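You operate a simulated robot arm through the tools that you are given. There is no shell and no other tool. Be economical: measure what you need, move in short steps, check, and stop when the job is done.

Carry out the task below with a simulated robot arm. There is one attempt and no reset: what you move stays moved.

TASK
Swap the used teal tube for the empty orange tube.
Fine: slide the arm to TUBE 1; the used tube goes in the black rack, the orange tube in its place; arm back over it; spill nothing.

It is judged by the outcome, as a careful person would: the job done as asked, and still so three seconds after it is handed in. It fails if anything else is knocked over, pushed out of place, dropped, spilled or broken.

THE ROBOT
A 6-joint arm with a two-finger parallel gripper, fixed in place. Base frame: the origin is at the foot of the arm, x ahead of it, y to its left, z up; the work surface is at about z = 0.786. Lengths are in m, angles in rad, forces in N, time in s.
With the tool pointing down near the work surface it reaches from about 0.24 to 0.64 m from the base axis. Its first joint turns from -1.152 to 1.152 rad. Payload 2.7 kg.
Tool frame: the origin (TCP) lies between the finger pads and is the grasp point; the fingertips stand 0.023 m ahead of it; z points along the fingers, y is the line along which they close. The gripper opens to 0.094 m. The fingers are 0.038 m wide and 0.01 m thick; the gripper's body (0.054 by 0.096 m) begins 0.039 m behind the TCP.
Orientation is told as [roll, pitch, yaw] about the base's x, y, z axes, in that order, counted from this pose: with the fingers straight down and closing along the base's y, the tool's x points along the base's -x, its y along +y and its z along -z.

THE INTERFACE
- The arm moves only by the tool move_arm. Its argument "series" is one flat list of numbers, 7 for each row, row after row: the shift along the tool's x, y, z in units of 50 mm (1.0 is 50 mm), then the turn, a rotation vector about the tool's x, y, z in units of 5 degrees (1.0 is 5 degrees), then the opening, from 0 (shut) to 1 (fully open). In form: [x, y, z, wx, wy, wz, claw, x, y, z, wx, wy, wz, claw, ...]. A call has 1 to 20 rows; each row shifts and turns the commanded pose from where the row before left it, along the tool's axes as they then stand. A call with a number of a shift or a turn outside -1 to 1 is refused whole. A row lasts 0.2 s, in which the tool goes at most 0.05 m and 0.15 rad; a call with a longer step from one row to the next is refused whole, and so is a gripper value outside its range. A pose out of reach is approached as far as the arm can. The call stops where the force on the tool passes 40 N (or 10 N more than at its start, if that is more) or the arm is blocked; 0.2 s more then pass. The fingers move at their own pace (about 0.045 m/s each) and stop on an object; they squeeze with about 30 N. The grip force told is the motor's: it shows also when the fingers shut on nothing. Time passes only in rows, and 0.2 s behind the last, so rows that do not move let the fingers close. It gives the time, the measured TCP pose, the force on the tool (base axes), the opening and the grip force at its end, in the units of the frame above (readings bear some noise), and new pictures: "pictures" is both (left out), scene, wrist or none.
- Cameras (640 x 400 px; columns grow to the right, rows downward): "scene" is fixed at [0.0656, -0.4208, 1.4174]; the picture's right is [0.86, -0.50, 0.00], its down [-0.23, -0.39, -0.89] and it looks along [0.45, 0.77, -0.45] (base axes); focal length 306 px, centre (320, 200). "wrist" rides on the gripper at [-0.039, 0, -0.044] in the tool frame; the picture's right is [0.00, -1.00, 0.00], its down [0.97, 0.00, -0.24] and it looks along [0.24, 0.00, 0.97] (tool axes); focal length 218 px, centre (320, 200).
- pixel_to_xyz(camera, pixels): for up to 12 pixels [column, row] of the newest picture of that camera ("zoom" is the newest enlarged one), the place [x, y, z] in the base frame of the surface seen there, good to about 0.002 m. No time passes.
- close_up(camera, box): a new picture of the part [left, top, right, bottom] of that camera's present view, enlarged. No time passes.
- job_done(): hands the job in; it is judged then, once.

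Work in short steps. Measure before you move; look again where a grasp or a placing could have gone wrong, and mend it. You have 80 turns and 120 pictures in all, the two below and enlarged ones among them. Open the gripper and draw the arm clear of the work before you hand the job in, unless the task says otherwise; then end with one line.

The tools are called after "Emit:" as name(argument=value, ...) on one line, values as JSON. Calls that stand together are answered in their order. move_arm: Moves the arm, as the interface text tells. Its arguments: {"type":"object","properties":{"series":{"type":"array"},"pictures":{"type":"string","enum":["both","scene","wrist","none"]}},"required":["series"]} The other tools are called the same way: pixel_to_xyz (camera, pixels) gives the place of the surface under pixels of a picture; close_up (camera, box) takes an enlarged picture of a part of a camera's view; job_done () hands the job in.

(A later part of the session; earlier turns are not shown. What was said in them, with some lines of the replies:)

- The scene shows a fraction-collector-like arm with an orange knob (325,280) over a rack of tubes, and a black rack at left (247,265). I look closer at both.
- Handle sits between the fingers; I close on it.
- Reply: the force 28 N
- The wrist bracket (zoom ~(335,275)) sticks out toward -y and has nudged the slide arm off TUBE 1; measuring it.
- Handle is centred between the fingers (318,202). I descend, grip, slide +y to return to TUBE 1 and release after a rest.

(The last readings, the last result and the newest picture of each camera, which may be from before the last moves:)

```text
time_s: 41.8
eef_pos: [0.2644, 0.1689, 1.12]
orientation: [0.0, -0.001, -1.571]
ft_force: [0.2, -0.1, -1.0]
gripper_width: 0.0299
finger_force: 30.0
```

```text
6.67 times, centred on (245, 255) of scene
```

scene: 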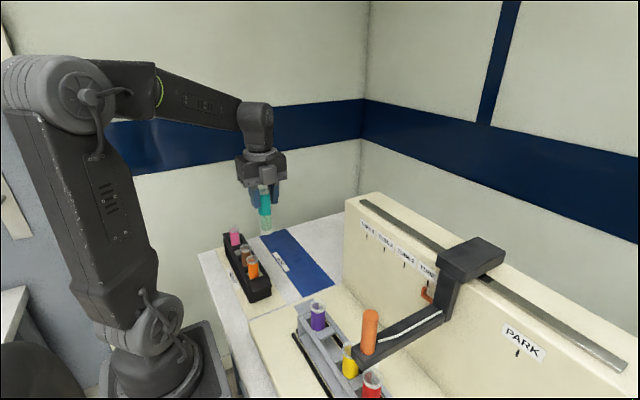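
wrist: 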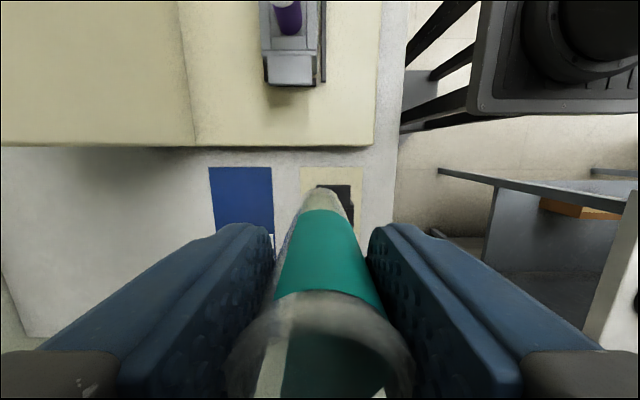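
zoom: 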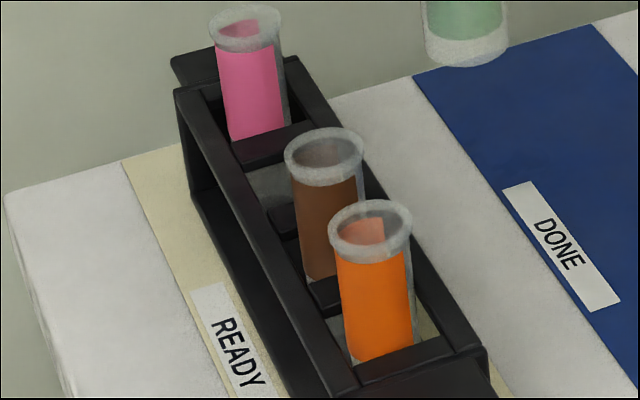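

Emit:
pixel_to_xyz(camera="zoom", pixels=[[212, 128], [220, 124], [303, 340], [318, 330], [312, 110], [322, 105], [440, 310], [455, 305], [295, 70], [245, 195], [262, 195], [350, 362]])

```text
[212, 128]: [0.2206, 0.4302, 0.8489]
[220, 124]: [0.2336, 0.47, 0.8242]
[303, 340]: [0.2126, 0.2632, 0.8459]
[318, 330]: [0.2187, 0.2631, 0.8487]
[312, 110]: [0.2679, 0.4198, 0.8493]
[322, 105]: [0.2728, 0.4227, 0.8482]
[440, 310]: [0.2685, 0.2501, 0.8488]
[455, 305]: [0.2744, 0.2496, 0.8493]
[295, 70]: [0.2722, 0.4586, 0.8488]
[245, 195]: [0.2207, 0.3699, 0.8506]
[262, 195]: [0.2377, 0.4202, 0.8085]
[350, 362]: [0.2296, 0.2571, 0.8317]
```

Emit:
move_arm(series=[0.2, -0.1, 0, 0, 0, 0, 0.15, 0.4, -0.1, 0, 0, 0, 0, 0.15, 0.5, -0.1, 0, 0, 0, 0, 0.15, 0.6, -0.1, 0, 0, 0, 0, 0.15, 0.6, 0, 0.2, 0, 0, 0, 0.15, 0.6, 0, 0.3, 0, 0, 0, 0.15, 0.5, 0, 0.3, 0, 0, 0, 0.15, 0.4, 0, 0.3, 0, 0, 0, 0.15, 0.2, 0, 0.2, 0, 0, 0, 0.15, 0.06, 0, 0.1, 0, 0, 0, 0.15, 0, 0, 0, 0, 0, 0, 0.15])

```text
time_s: 44.2
eef_pos: [0.2453, 0.3709, 1.051]
orientation: [0.0, 0.002, -1.571]
ft_force: [0.3, 1.1, -0.3]
gripper_width: 0.0299
finger_force: 29.6
```

scene: 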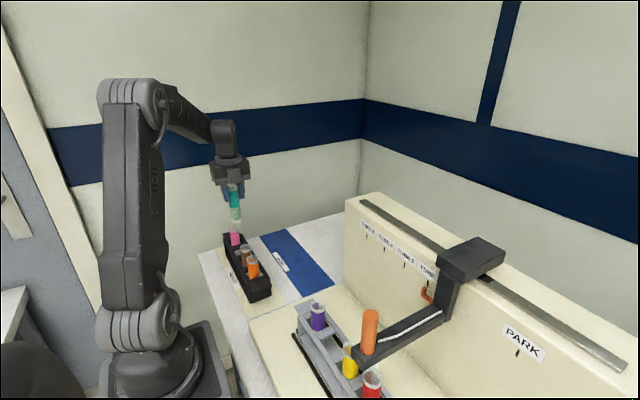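
wrist: 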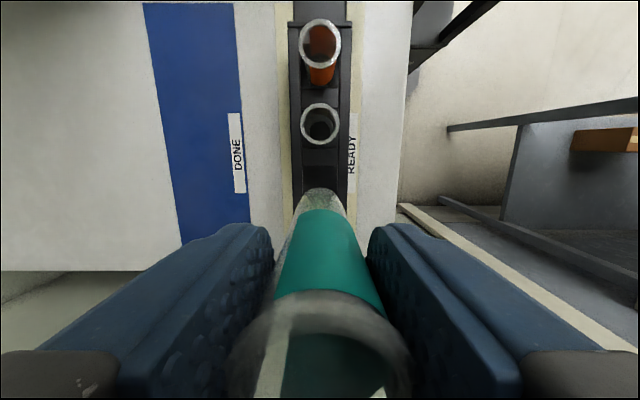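

Emit:
close_up(camera="wrist", box=[260, 0, 388, 200])

Emit:
close_up(camera="wrist", box=[272, 90, 368, 150])

Emit:
pixel_to_xyz(camera="wrist", pixels=[[302, 124], [337, 124], [320, 106], [320, 142], [320, 157], [320, 178], [302, 42], [339, 42], [320, 85], [294, 124], [348, 124]])

```text
2.00 times, centred on (324, 100) of wrist
```

zoom: 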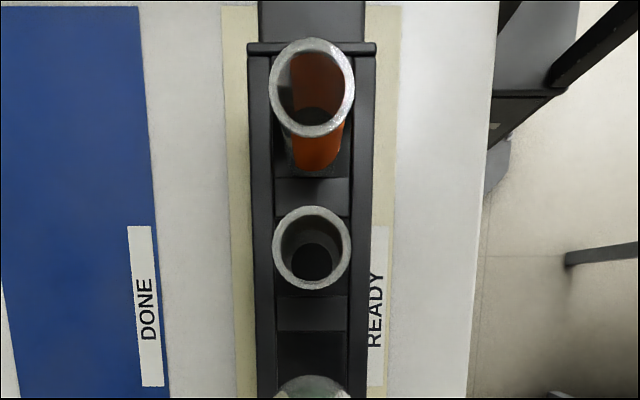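

```text
6.67 times, centred on (320, 120) of wrist
```

zoom: 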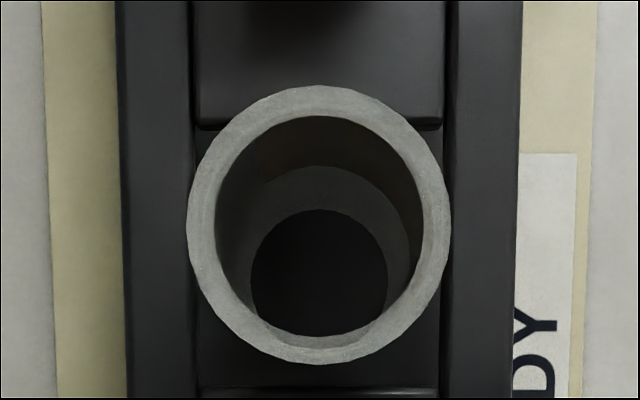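

```text
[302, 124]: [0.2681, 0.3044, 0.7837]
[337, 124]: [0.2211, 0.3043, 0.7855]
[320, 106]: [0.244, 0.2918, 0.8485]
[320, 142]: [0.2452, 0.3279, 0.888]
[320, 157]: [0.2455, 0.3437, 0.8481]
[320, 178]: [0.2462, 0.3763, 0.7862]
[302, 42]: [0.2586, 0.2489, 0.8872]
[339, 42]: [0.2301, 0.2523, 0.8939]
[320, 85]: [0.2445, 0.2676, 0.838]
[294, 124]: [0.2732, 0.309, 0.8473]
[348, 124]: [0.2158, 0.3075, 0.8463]
```

Emit:
move_arm(series=[0.04, -0.01, 0.2, 0, 0, 0, 0.15, 0, 0, 0.4, 0, 0, 0, 0.15, 0, 0, 0.4, 0, 0, 0, 0.15, 0, 0, 0.4, 0, 0, 0, 0.15, 0, 0, 0.4, 0, 0, 0, 0.15, 0, 0, 0.3, 0, 0, 0, 0.15, 0, 0, 0.1, 0, 0, 0, 0.15])

Emit:
close_up(camera="scene", box=[205, 190, 285, 310])

```text
time_s: 45.8
eef_pos: [0.2444, 0.3738, 0.9401]
orientation: [0.001, 0.0, -1.57]
ft_force: [-0.5, -0.6, -0.5]
gripper_width: 0.0298
finger_force: 29.9
```

scene: 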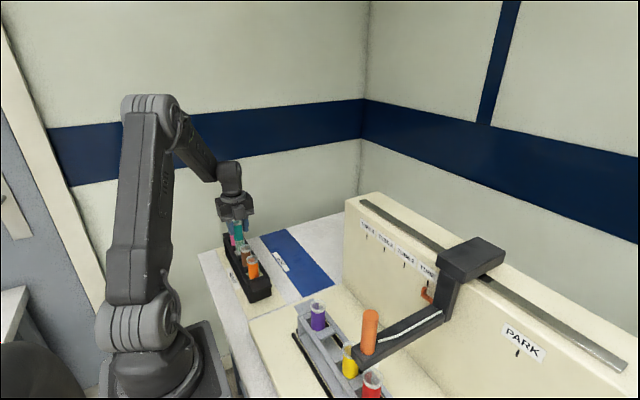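
wrist: 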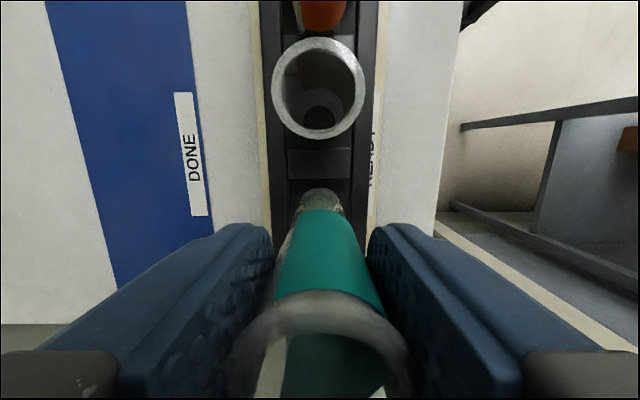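

```text
3.33 times, centred on (245, 250) of scene
```

zoom: 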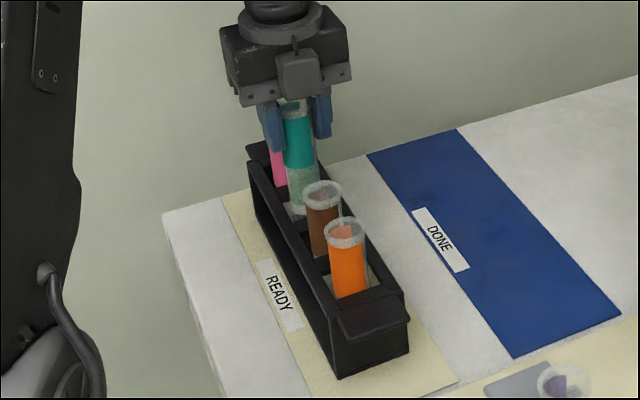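

Emit:
move_arm(series=[0, 0, 0.2, 0, 0, 0, 0.15, 0, 0, 0.25, 0, 0, 0, 0.15, 0, 0, 0.25, 0, 0, 0, 0.15, 0, 0, 0.2, 0, 0, 0, 0.15, 0, 0, 0.14, 0, 0, 0, 0.15, 0, 0, 0.08, 0, 0, 0, 0.15])

```text
time_s: 47.2
eef_pos: [0.2437, 0.3745, 0.8841]
orientation: [0.001, 0.0, -1.569]
ft_force: [-0.1, -0.3, -0.2]
gripper_width: 0.0297
finger_force: 29.8
```

scene: 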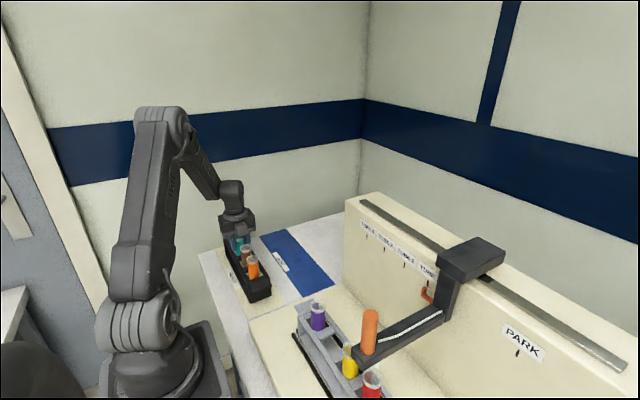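
wrist: 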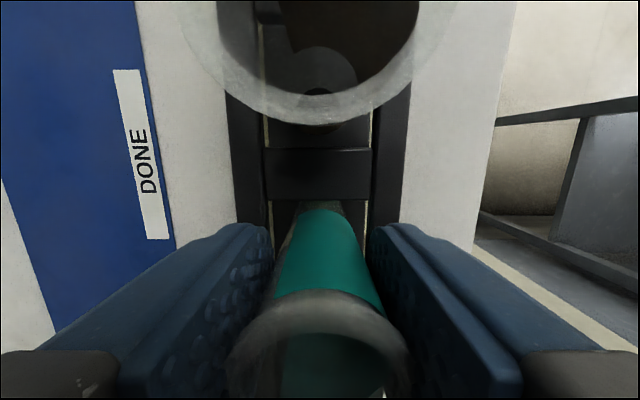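

Emit:
move_arm(series=[0, 0, 0.03, 0, 0, 0, 0.15, 0, 0, 0.03, 0, 0, 0, 0.15, 0, 0, 0.02, 0, 0, 0, 0.15], pictures="none")

```text
time_s: 48.0
eef_pos: [0.2448, 0.3746, 0.8816]
orientation: [0.003, -0.001, -1.57]
ft_force: [-2.4, -2.7, 9.0]
gripper_width: 0.0298
finger_force: 30.1
```

Floor contact (9 N up); release and rise.

Emit:
move_arm(series=[0, 0, 0, 0, 0, 0, 0.4, 0, 0, 0, 0, 0, 0, 0.6, 0, 0, 0, 0, 0, 0, 0.75, 0, 0, 0, 0, 0, 0, 0.75, 0, 0, -0.3, 0, 0, 0, 0.75, 0, 0, -0.5, 0, 0, 0, 0.75, 0, 0, -0.7, 0, 0, 0, 0.75, 0, 0, -0.7, 0, 0, 0, 0.75])

Emit:
close_up(camera="scene", box=[205, 190, 285, 310])

```text
time_s: 49.8
eef_pos: [0.246, 0.3737, 0.9899]
orientation: [0.0, -0.002, -1.571]
ft_force: [1.4, -0.6, 0.3]
gripper_width: 0.0704
finger_force: 0.0
```

scene: 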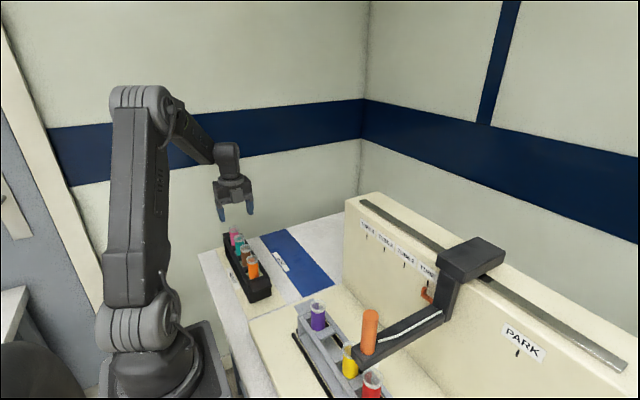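
wrist: 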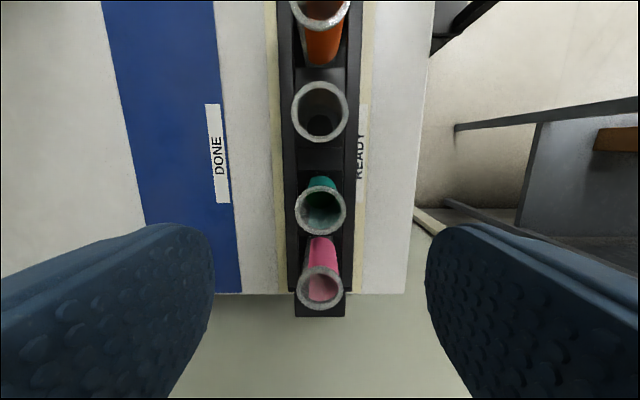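

```text
3.33 times, centred on (245, 250) of scene
```

zoom: 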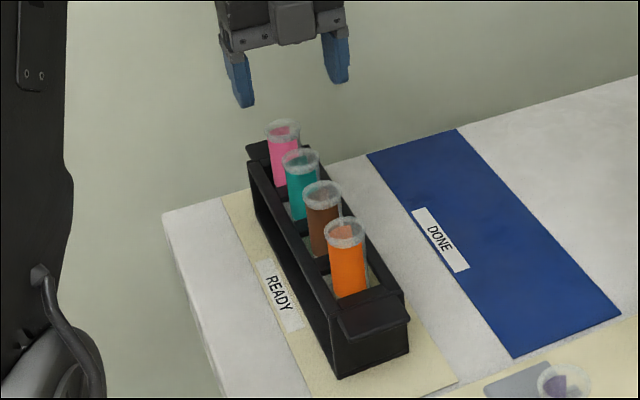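

Emit:
move_arm(series=[-0.6, -0.03, -0.3, 0, 0, 0, 0.75, -0.6, 0, 0, 0, 0, 0, 0.75, -0.6, 0, 0, 0, 0, 0, 0.75, -0.59, 0, 0, 0, 0, 0, 0.75, 0, 0, 0, 0, 0, 0, 0.75], pictures="wrist")

Emit:
close_up(camera="wrist", box=[272, 160, 368, 260])

```text
time_s: 51.0
eef_pos: [0.2426, 0.2521, 1.0058]
orientation: [0.0, 0.001, -1.571]
ft_force: [0.1, 1.0, -0.3]
gripper_width: 0.0708
finger_force: 0.1
```

wrist: 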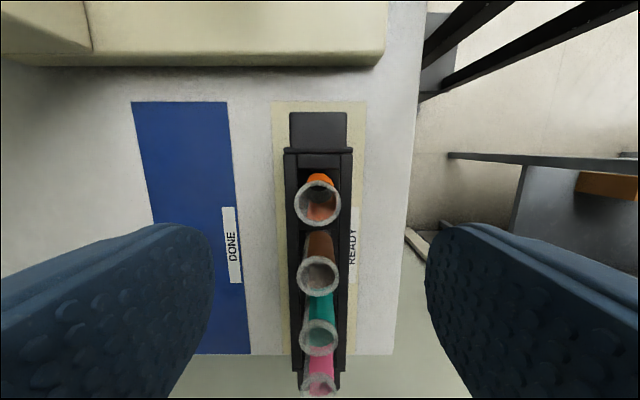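

```text
4.00 times, centred on (320, 210) of wrist
```

zoom: 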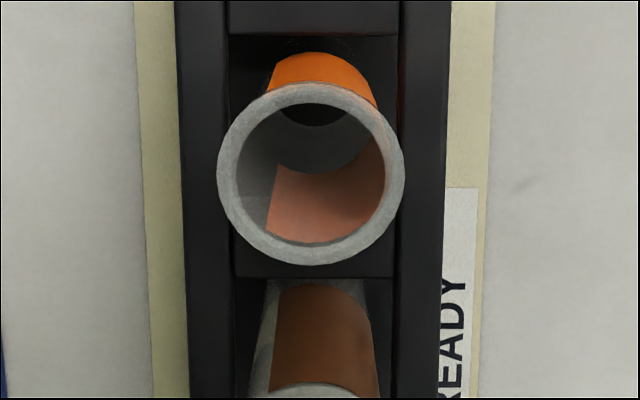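

Emit:
pixel_to_xyz(camera="zoom", pixels=[[311, 92], [311, 255], [227, 172], [394, 172], [245, 120], [378, 120], [245, 225], [378, 225]])

```text
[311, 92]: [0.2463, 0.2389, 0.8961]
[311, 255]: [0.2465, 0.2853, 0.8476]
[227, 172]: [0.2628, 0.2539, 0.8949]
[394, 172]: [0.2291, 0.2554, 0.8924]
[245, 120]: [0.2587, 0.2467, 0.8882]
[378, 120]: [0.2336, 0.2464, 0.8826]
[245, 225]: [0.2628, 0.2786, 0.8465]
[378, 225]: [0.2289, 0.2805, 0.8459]
```

Emit:
move_arm(series=[0.03, 0.06, 0.6, 0, 0, 0, 0.75, 0, 0, 0.6, 0, 0, 0, 0.75, 0, 0, 0.6, 0, 0, 0, 0.75, 0, 0, 0.5, 0, 0, 0, 0.75, 0, 0, 0.22, 0, 0, 0, 0.75, 0, 0, 0, 0, 0, 0, 0.5, 0, 0, 0, 0, 0, 0, 0.35, 0, 0, 0, 0, 0, 0, 0.25, 0, 0, 0, 0, 0, 0, 0.2, 0, 0, 0, 0, 0, 0, 0.15, 0, 0, 0, 0, 0, 0, 0.15])

```text
time_s: 53.4
eef_pos: [0.2469, 0.254, 0.879]
orientation: [0.0, -0.001, -1.571]
ft_force: [0.4, -0.4, -0.2]
gripper_width: 0.0292
finger_force: 30.2
```

scene: 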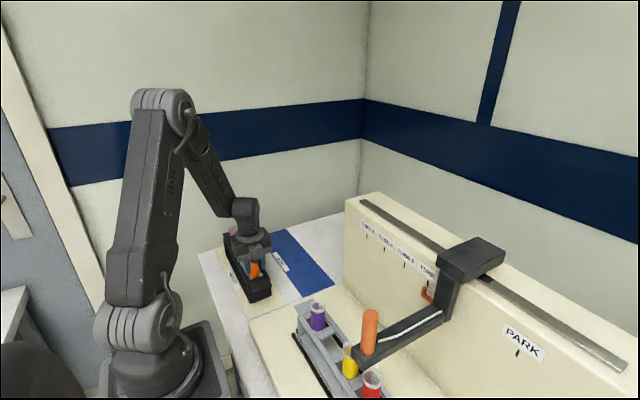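
wrist: 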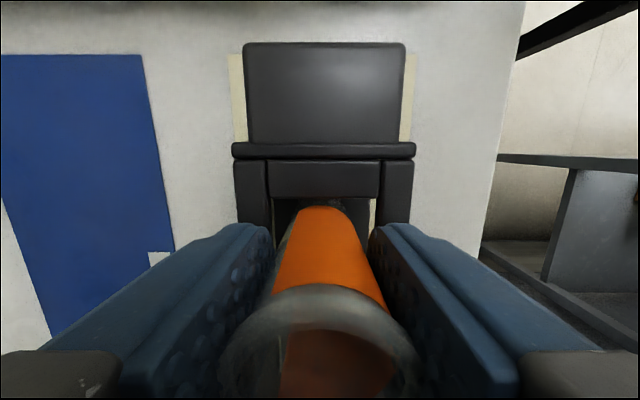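

Gripped at 0.029 m. Lift to about z 1.08 and carry towards y = -0.072.

Emit:
move_arm(series=[0, 0, -0.1, 0, 0, 0, 0.15, 0, 0, -0.3, 0, 0, 0, 0.15, 0, 0, -0.6, 0, 0, 0, 0.15, 0, 0, -0.7, 0, 0, 0, 0.15, 0, 0, -0.7, 0, 0, 0, 0.15, 0, 0, -0.7, 0, 0, 0, 0.15, 0, 0, -0.7, 0, 0, 0, 0.15, 0, 0, -0.3, 0, 0, 0, 0.15], pictures="scene")

```text
time_s: 55.2
eef_pos: [0.2459, 0.2559, 1.0841]
orientation: [0.001, -0.001, -1.571]
ft_force: [0.1, -0.7, 0.2]
gripper_width: 0.0294
finger_force: 29.3
```

scene: 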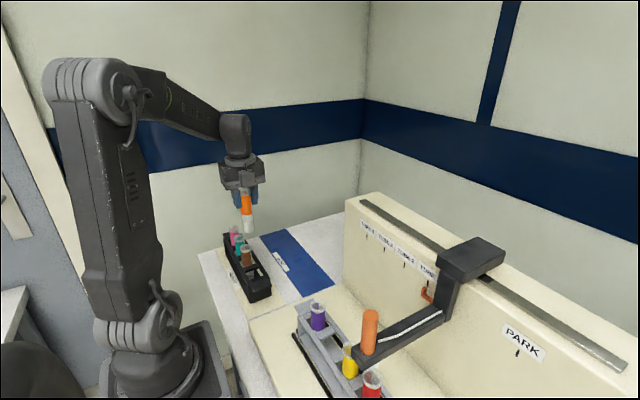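

Emit:
move_arm(series=[-0.3, 0.09, 0, 0, 0, 0, 0.15, -0.6, 0.1, 0, 0, 0, 0, 0.15, -0.7, 0.1, 0, 0, 0, 0, 0.15, -0.7, 0.1, 0, 0, 0, 0, 0.15, -0.7, 0.1, 0, 0, 0, 0, 0.15, -0.7, 0.1, 0, 0, 0, 0, 0.15, -0.7, 0.1, 0, 0, 0, 0, 0.15, -0.7, 0.1, 0, 0, 0, 0, 0.15, -0.6, 0.1, 0, 0, 0, 0, 0.15, -0.5, 0.1, 0, 0, 0, 0, 0.15, -0.3, 0.1, 0, 0, 0, 0, 0.15, -0.07, 0, 0, 0, 0, 0, 0.15, 0, 0, 0, 0, 0, 0, 0.15])

```text
time_s: 58.0
eef_pos: [0.2999, -0.0726, 1.084]
orientation: [0.001, 0.0, -1.57]
ft_force: [0.4, 0.7, -0.1]
gripper_width: 0.0293
finger_force: 30.3
```

scene: 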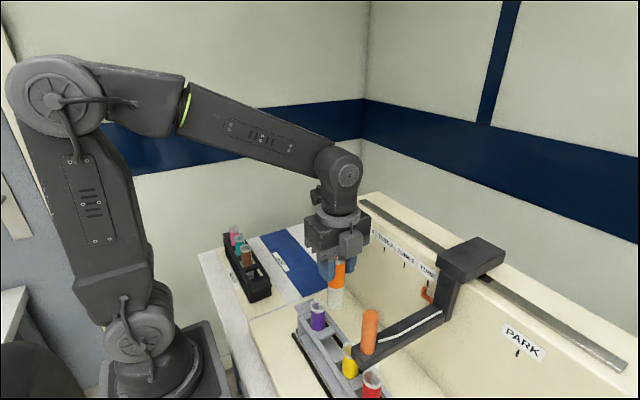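
wrist: 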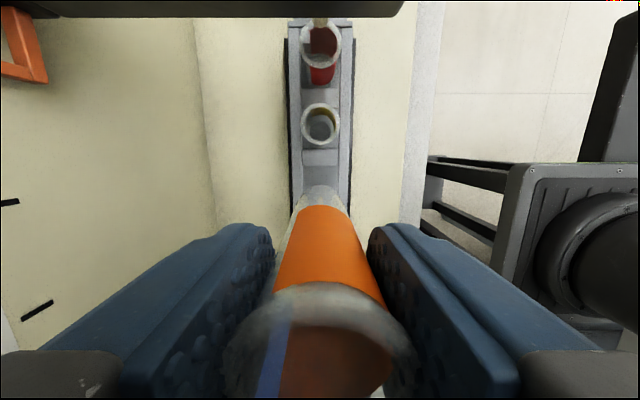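

Emit:
move_arm(series=[0.02, 0.01, 0.2, 0, 0, 0, 0.15, 0, 0, 0.4, 0, 0, 0, 0.15, 0, 0, 0.5, 0, 0, 0, 0.15, 0, 0, 0.5, 0, 0, 0, 0.15, 0, 0, 0.4, 0, 0, 0, 0.15, 0, 0, 0.4, 0, 0, 0, 0.15, 0, 0, 0.4, 0, 0, 0, 0.15, 0, 0, 0.3, 0, 0, 0, 0.15, 0, 0, 0.15, 0, 0, 0, 0.15, 0, 0, 0.02, 0, 0, 0, 0.15])

```text
time_s: 60.2
eef_pos: [0.3001, -0.0715, 0.9209]
orientation: [0.0, 0.001, -1.572]
ft_force: [0.8, -0.3, -0.7]
gripper_width: 0.0292
finger_force: 30.6
```

scene: 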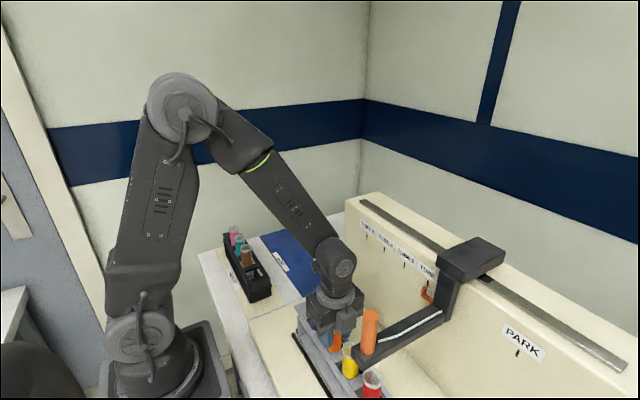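
wrist: 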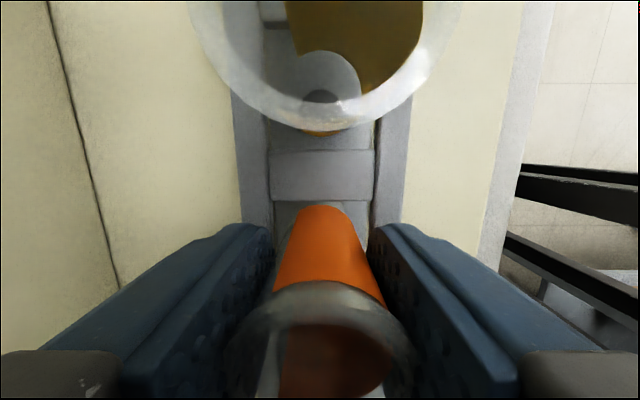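

Emit:
move_arm(series=[0, 0, 0.04, 0, 0, 0, 0.15, 0, 0, 0.03, 0, 0, 0, 0.15, 0, 0, 0.02, 0, 0, 0, 0.15], pictures="none")

```text
time_s: 61.0
eef_pos: [0.3002, -0.0722, 0.9157]
orientation: [0.0, -0.001, -1.569]
ft_force: [0.4, 0.1, 0.0]
gripper_width: 0.0292
finger_force: 30.0
```

Emit:
move_arm(series=[0, 0, 0.02, 0, 0, 0, 0.15, 0, 0, 0.02, 0, 0, 0, 0.15], pictures="none")

```text
time_s: 61.6
eef_pos: [0.3009, -0.0716, 0.9153]
orientation: [0.003, -0.002, -1.572]
ft_force: [-5.3, 0.6, 24.8]
gripper_width: 0.0294
finger_force: 30.4
```

Seated. Relax 1.5 mm, release, and rise.

Emit:
move_arm(series=[0, 0, -0.03, 0, 0, 0, 0.15, 0, 0, 0, 0, 0, 0, 0.4, 0, 0, 0, 0, 0, 0, 0.6, 0, 0, 0, 0, 0, 0, 0.75, 0, 0, 0, 0, 0, 0, 0.75, 0, 0, -0.3, 0, 0, 0, 0.75, 0, 0, -0.6, 0, 0, 0, 0.75, 0, 0, -0.9, 0, 0, 0, 0.75, 0, 0, -0.9, 0, 0, 0, 0.75, 0, 0, -0.9, 0, 0, 0, 0.75, 0, 0, -0.9, 0, 0, 0, 0.75, 0, 0, -0.9, 0, 0, 0, 0.75])

Emit:
move_arm(series=[0, 0, 0, 0, 0, -1, 1, 0, 0, 0, 0, 0, -1, 1, 0, 0, 0, 0, 0, -1, 1, 0, 0, 0, 0, 0, -1, 1, 0, 0, 0, 0, 0, -1, 1, 0, 0, 0, 0, 0, -1, 1, 0, 0, 0, 0, 0, -1, 1, 0, 0, 0, 0, 0, -1, 1, 0, 0, 0, 0, 0, -1, 1, 0, 0, 0, 0, 0, -1, 1, 0, 0, 0, 0, 0, -1, 1, 0, 0, 0, 0, 0, -1, 1, 0, 0, 0, 0, 0, -1, 1, 0, 0, 0, 0, 0, -1, 1, 0, 0, 0, 0, 0, -1, 1, 0, 0, 0, 0, 0, -1, 1, 0, 0, 0, 0, 0, -1, 1, 0, 0, 0, 0, 0, -1, 1], pictures="wrist")

Emit:
close_up(camera="scene", box=[280, 220, 420, 400])

```text
time_s: 64.2
eef_pos: [0.3012, -0.0713, 1.1864]
orientation: [0.001, 0.001, -1.571]
ft_force: [-0.2, -0.2, 0.7]
gripper_width: 0.0704
finger_force: 0.1
```

scene: 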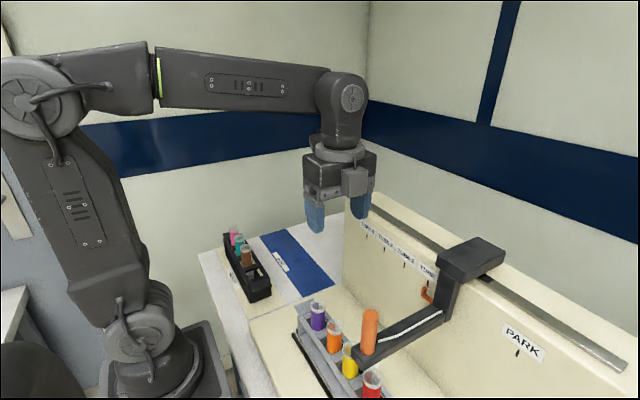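
wrist: 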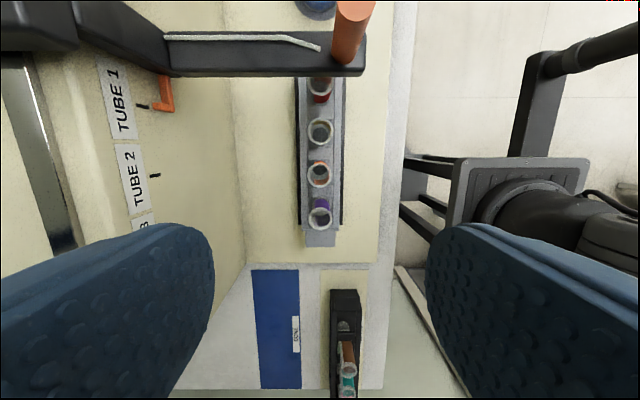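

```text
time_s: 68.0
eef_pos: [0.3008, -0.0723, 1.1853]
orientation: [-0.001, 0.002, 0.002]
ft_force: [0.1, -0.2, -0.3]
gripper_width: 0.0941
finger_force: 0.1
```

wrist: 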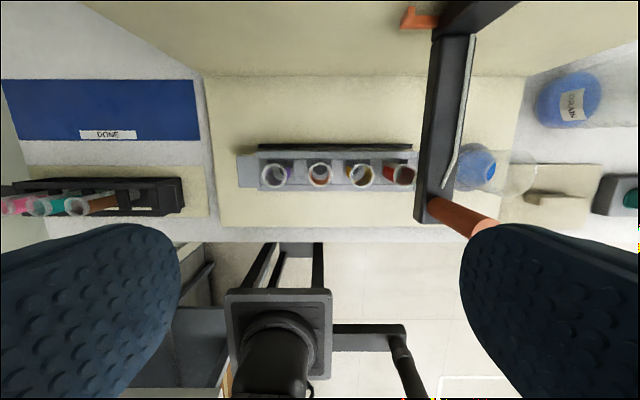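

```text
2.22 times, centred on (350, 310) of scene
```

zoom: 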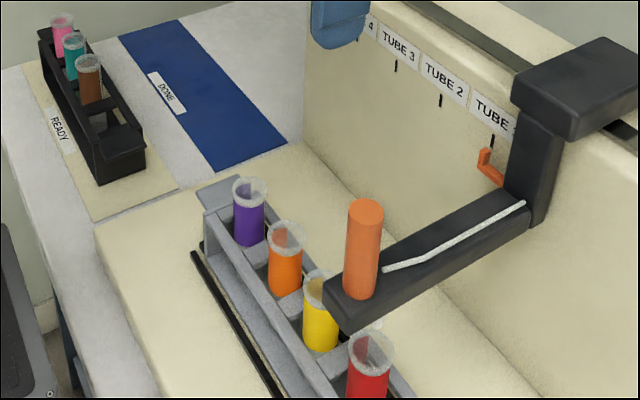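

Emit:
move_arm(series=[0.47, -0.6, 0, 0, 0, 0, 1, 0, -0.6, 0, 0, 0, 0, 1, 0, -0.6, 0, 0, 0, 0, 1, 0, -0.59, 0, 0, 0, 0, 1, 0, 0, 0.1, 0, 0, 0, 1], pictures="wrist")

```text
time_s: 69.2
eef_pos: [0.2768, -0.1932, 1.1806]
orientation: [0.0, 0.0, -0.002]
ft_force: [-0.1, -0.5, -0.4]
gripper_width: 0.0941
finger_force: 0.1
```

wrist: 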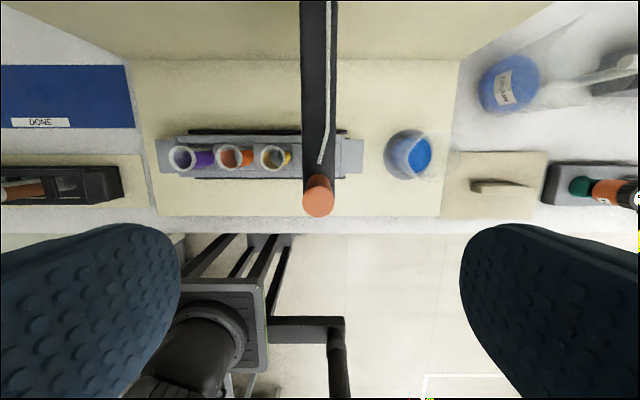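

Emit:
move_arm(series=[0, 0, 0.8, 0, 0, 0, 1, 0, 0, 0.8, 0, 0, 0, 1, 0, 0, 0.76, 0, 0, 0, 1, 0, 0, 0, 0, 0, 0, 0.6, 0, 0, 0, 0, 0, 0, 0.4, 0, 0, 0, 0, 0, 0, 0.1, 0, 0, 0, 0, 0, 0, 0.1, 0, 0, 0, 0, 0, 0, 0.1, 0, 0, 0, 0, 0, 0, 0.1], pictures="none")

Emit:
move_arm(series=[0, 0.1, 0, 0, 0, 0, 0.1, 0, 0.2, 0, 0, 0, 0, 0.1, 0, 0.25, 0, 0, 0, 0, 0.1, 0, 0.25, 0, 0, 0, 0, 0.1, 0, 0.25, 0, 0, 0, 0, 0.1, 0, 0.25, 0, 0, 0, 0, 0.1, 0, 0.25, 0, 0, 0, 0, 0.1, 0, 0.25, 0, 0, 0, 0, 0.1, 0, 0.25, 0, 0, 0, 0, 0.1, 0, 0.2, 0, 0, 0, 0, 0.1, 0, 0.1, 0, 0, 0, 0, 0.1, 0, 0.03, 0, 0, 0, 0, 0.1, 0, 0, 0, 0, 0, 0, 0.1], pictures="scene")

Emit:
close_up(camera="scene", box=[340, 190, 460, 290])

```text
time_s: 71.2
eef_pos: [0.2777, -0.1922, 1.0632]
orientation: [0.0, 0.001, 0.0]
ft_force: [1.3, 3.1, 0.1]
gripper_width: 0.022
finger_force: 45.4
```

```text
time_s: 74.0
eef_pos: [0.2768, -0.0724, 1.0632]
orientation: [0.0, 0.002, 0.001]
ft_force: [-12.7, 1.5, 7.3]
gripper_width: 0.0218
finger_force: 44.8
```

scene: 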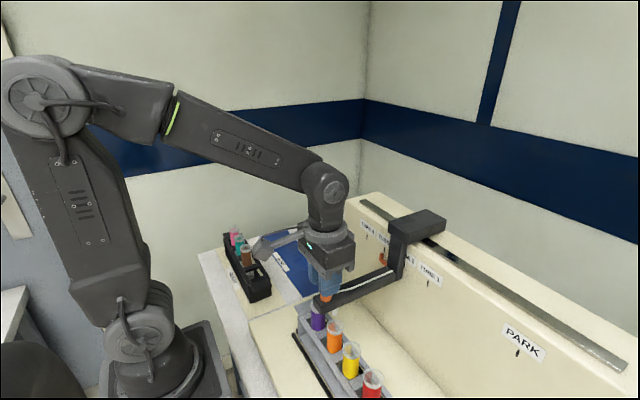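

```text
4.00 times, centred on (400, 240) of scene
```

zoom: 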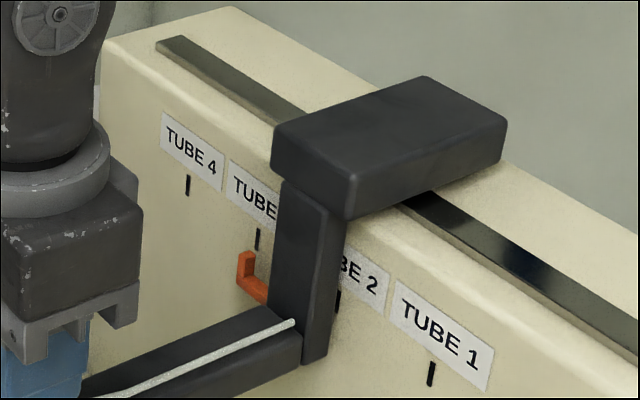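

The slide sits about 2–3 mm short of its first place (zoom pointer 238 vs 234). Nudge 2.5 mm, settle and check before releasing.

Emit:
move_arm(series=[0, 0.05, 0, 0, 0, 0, 0.1, 0, 0, 0, 0, 0, 0, 0.1, 0, 0, 0, 0, 0, 0, 0.1], pictures="none")

Emit:
close_up(camera="scene", box=[340, 190, 460, 290])

Emit:
pixel_to_xyz(camera="zoom", pixels=[[257, 238], [240, 262], [245, 250], [285, 250], [325, 250]])

```text
time_s: 74.8
eef_pos: [0.2769, -0.0704, 1.0624]
orientation: [0.0, 0.002, 0.001]
ft_force: [-12.4, -2.8, 9.1]
gripper_width: 0.022
finger_force: 45.2
```

```text
4.00 times, centred on (400, 240) of scene
```

zoom: 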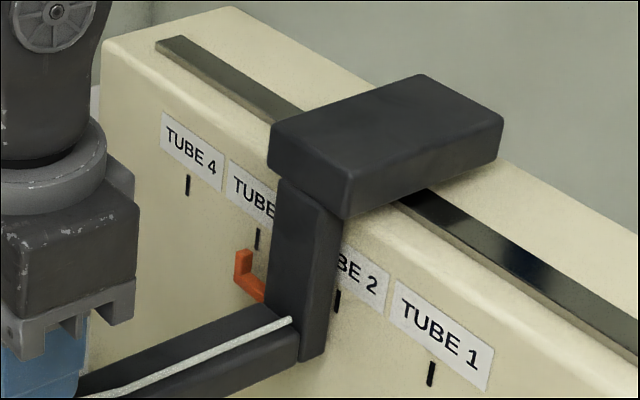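

```text
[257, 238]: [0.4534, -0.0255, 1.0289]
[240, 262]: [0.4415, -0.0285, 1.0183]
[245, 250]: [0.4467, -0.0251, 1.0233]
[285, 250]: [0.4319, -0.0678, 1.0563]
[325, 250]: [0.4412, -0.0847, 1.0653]
```

Now it matches the starting picture. I release and rise clear.

Emit:
move_arm(series=[0, 0, 0, 0, 0, 0, 0.25, 0, 0, 0, 0, 0, 0, 0.5, 0, 0, 0, 0, 0, 0, 0.8, 0, 0, 0, 0, 0, 0, 1, 0, 0, 0, 0, 0, 0, 1, 0, 0, -0.5, 0, 0, 0, 1, 0, 0, -0.9, 0, 0, 0, 1, 0, 0, -0.9, 0, 0, 0, 1, 0, 0, -0.9, 0, 0, 0, 1, -0.5, 0, -0.7, 0, 0, 0, 1, -0.5, 0, 0, 0, 0, 0, 1])

Emit:
close_up(camera="scene", box=[200, 180, 460, 400])

Emit:
close_up(camera="scene", box=[280, 260, 440, 400])

```text
time_s: 77.2
eef_pos: [0.3279, -0.0689, 1.2588]
orientation: [0.0, 0.0, -0.003]
ft_force: [0.3, 0.5, 0.6]
gripper_width: 0.0939
finger_force: 0.0
```

scene: 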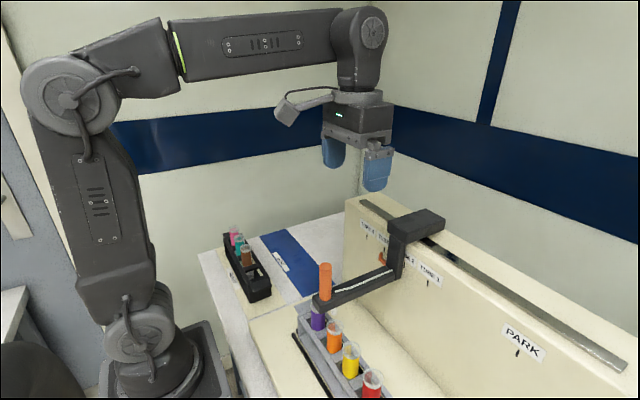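
wrist: 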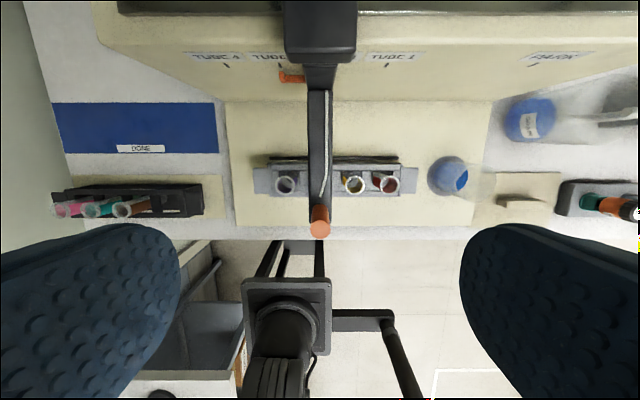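

```text
1.82 times, centred on (330, 290) of scene
```

zoom: 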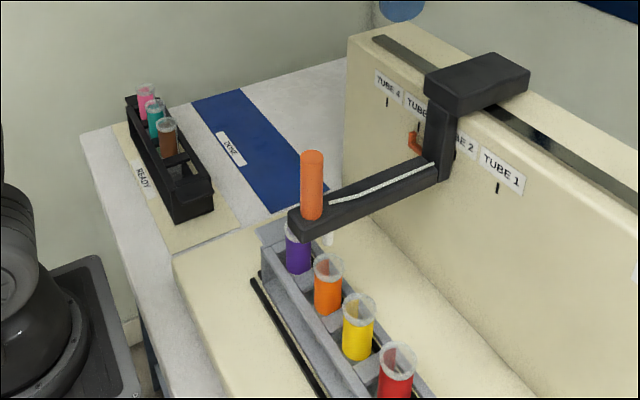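

```text
2.86 times, centred on (360, 330) of scene
```

zoom: 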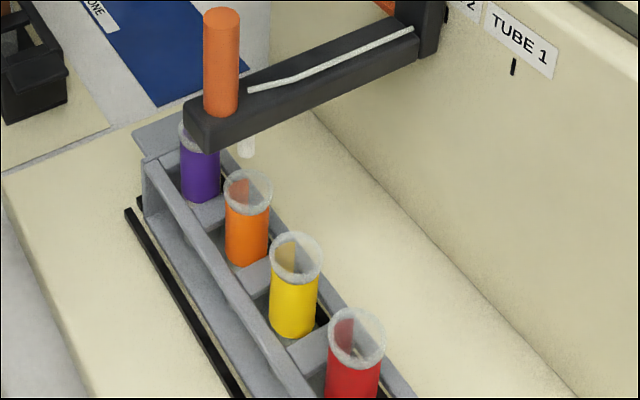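

Everything is in place and the arm is clear.

Emit:
job_done()

```text
The job is handed in.
```

The used teal tube now stands in the black rack and the orange tube is in its old place. The slide arm is back over it at TUBE 3, with no spill seen. Early on, the gripper's bracket pushed the slide arm about 16 mm past TUBE 1, so I set it back on the mark before lifting the teal tube.
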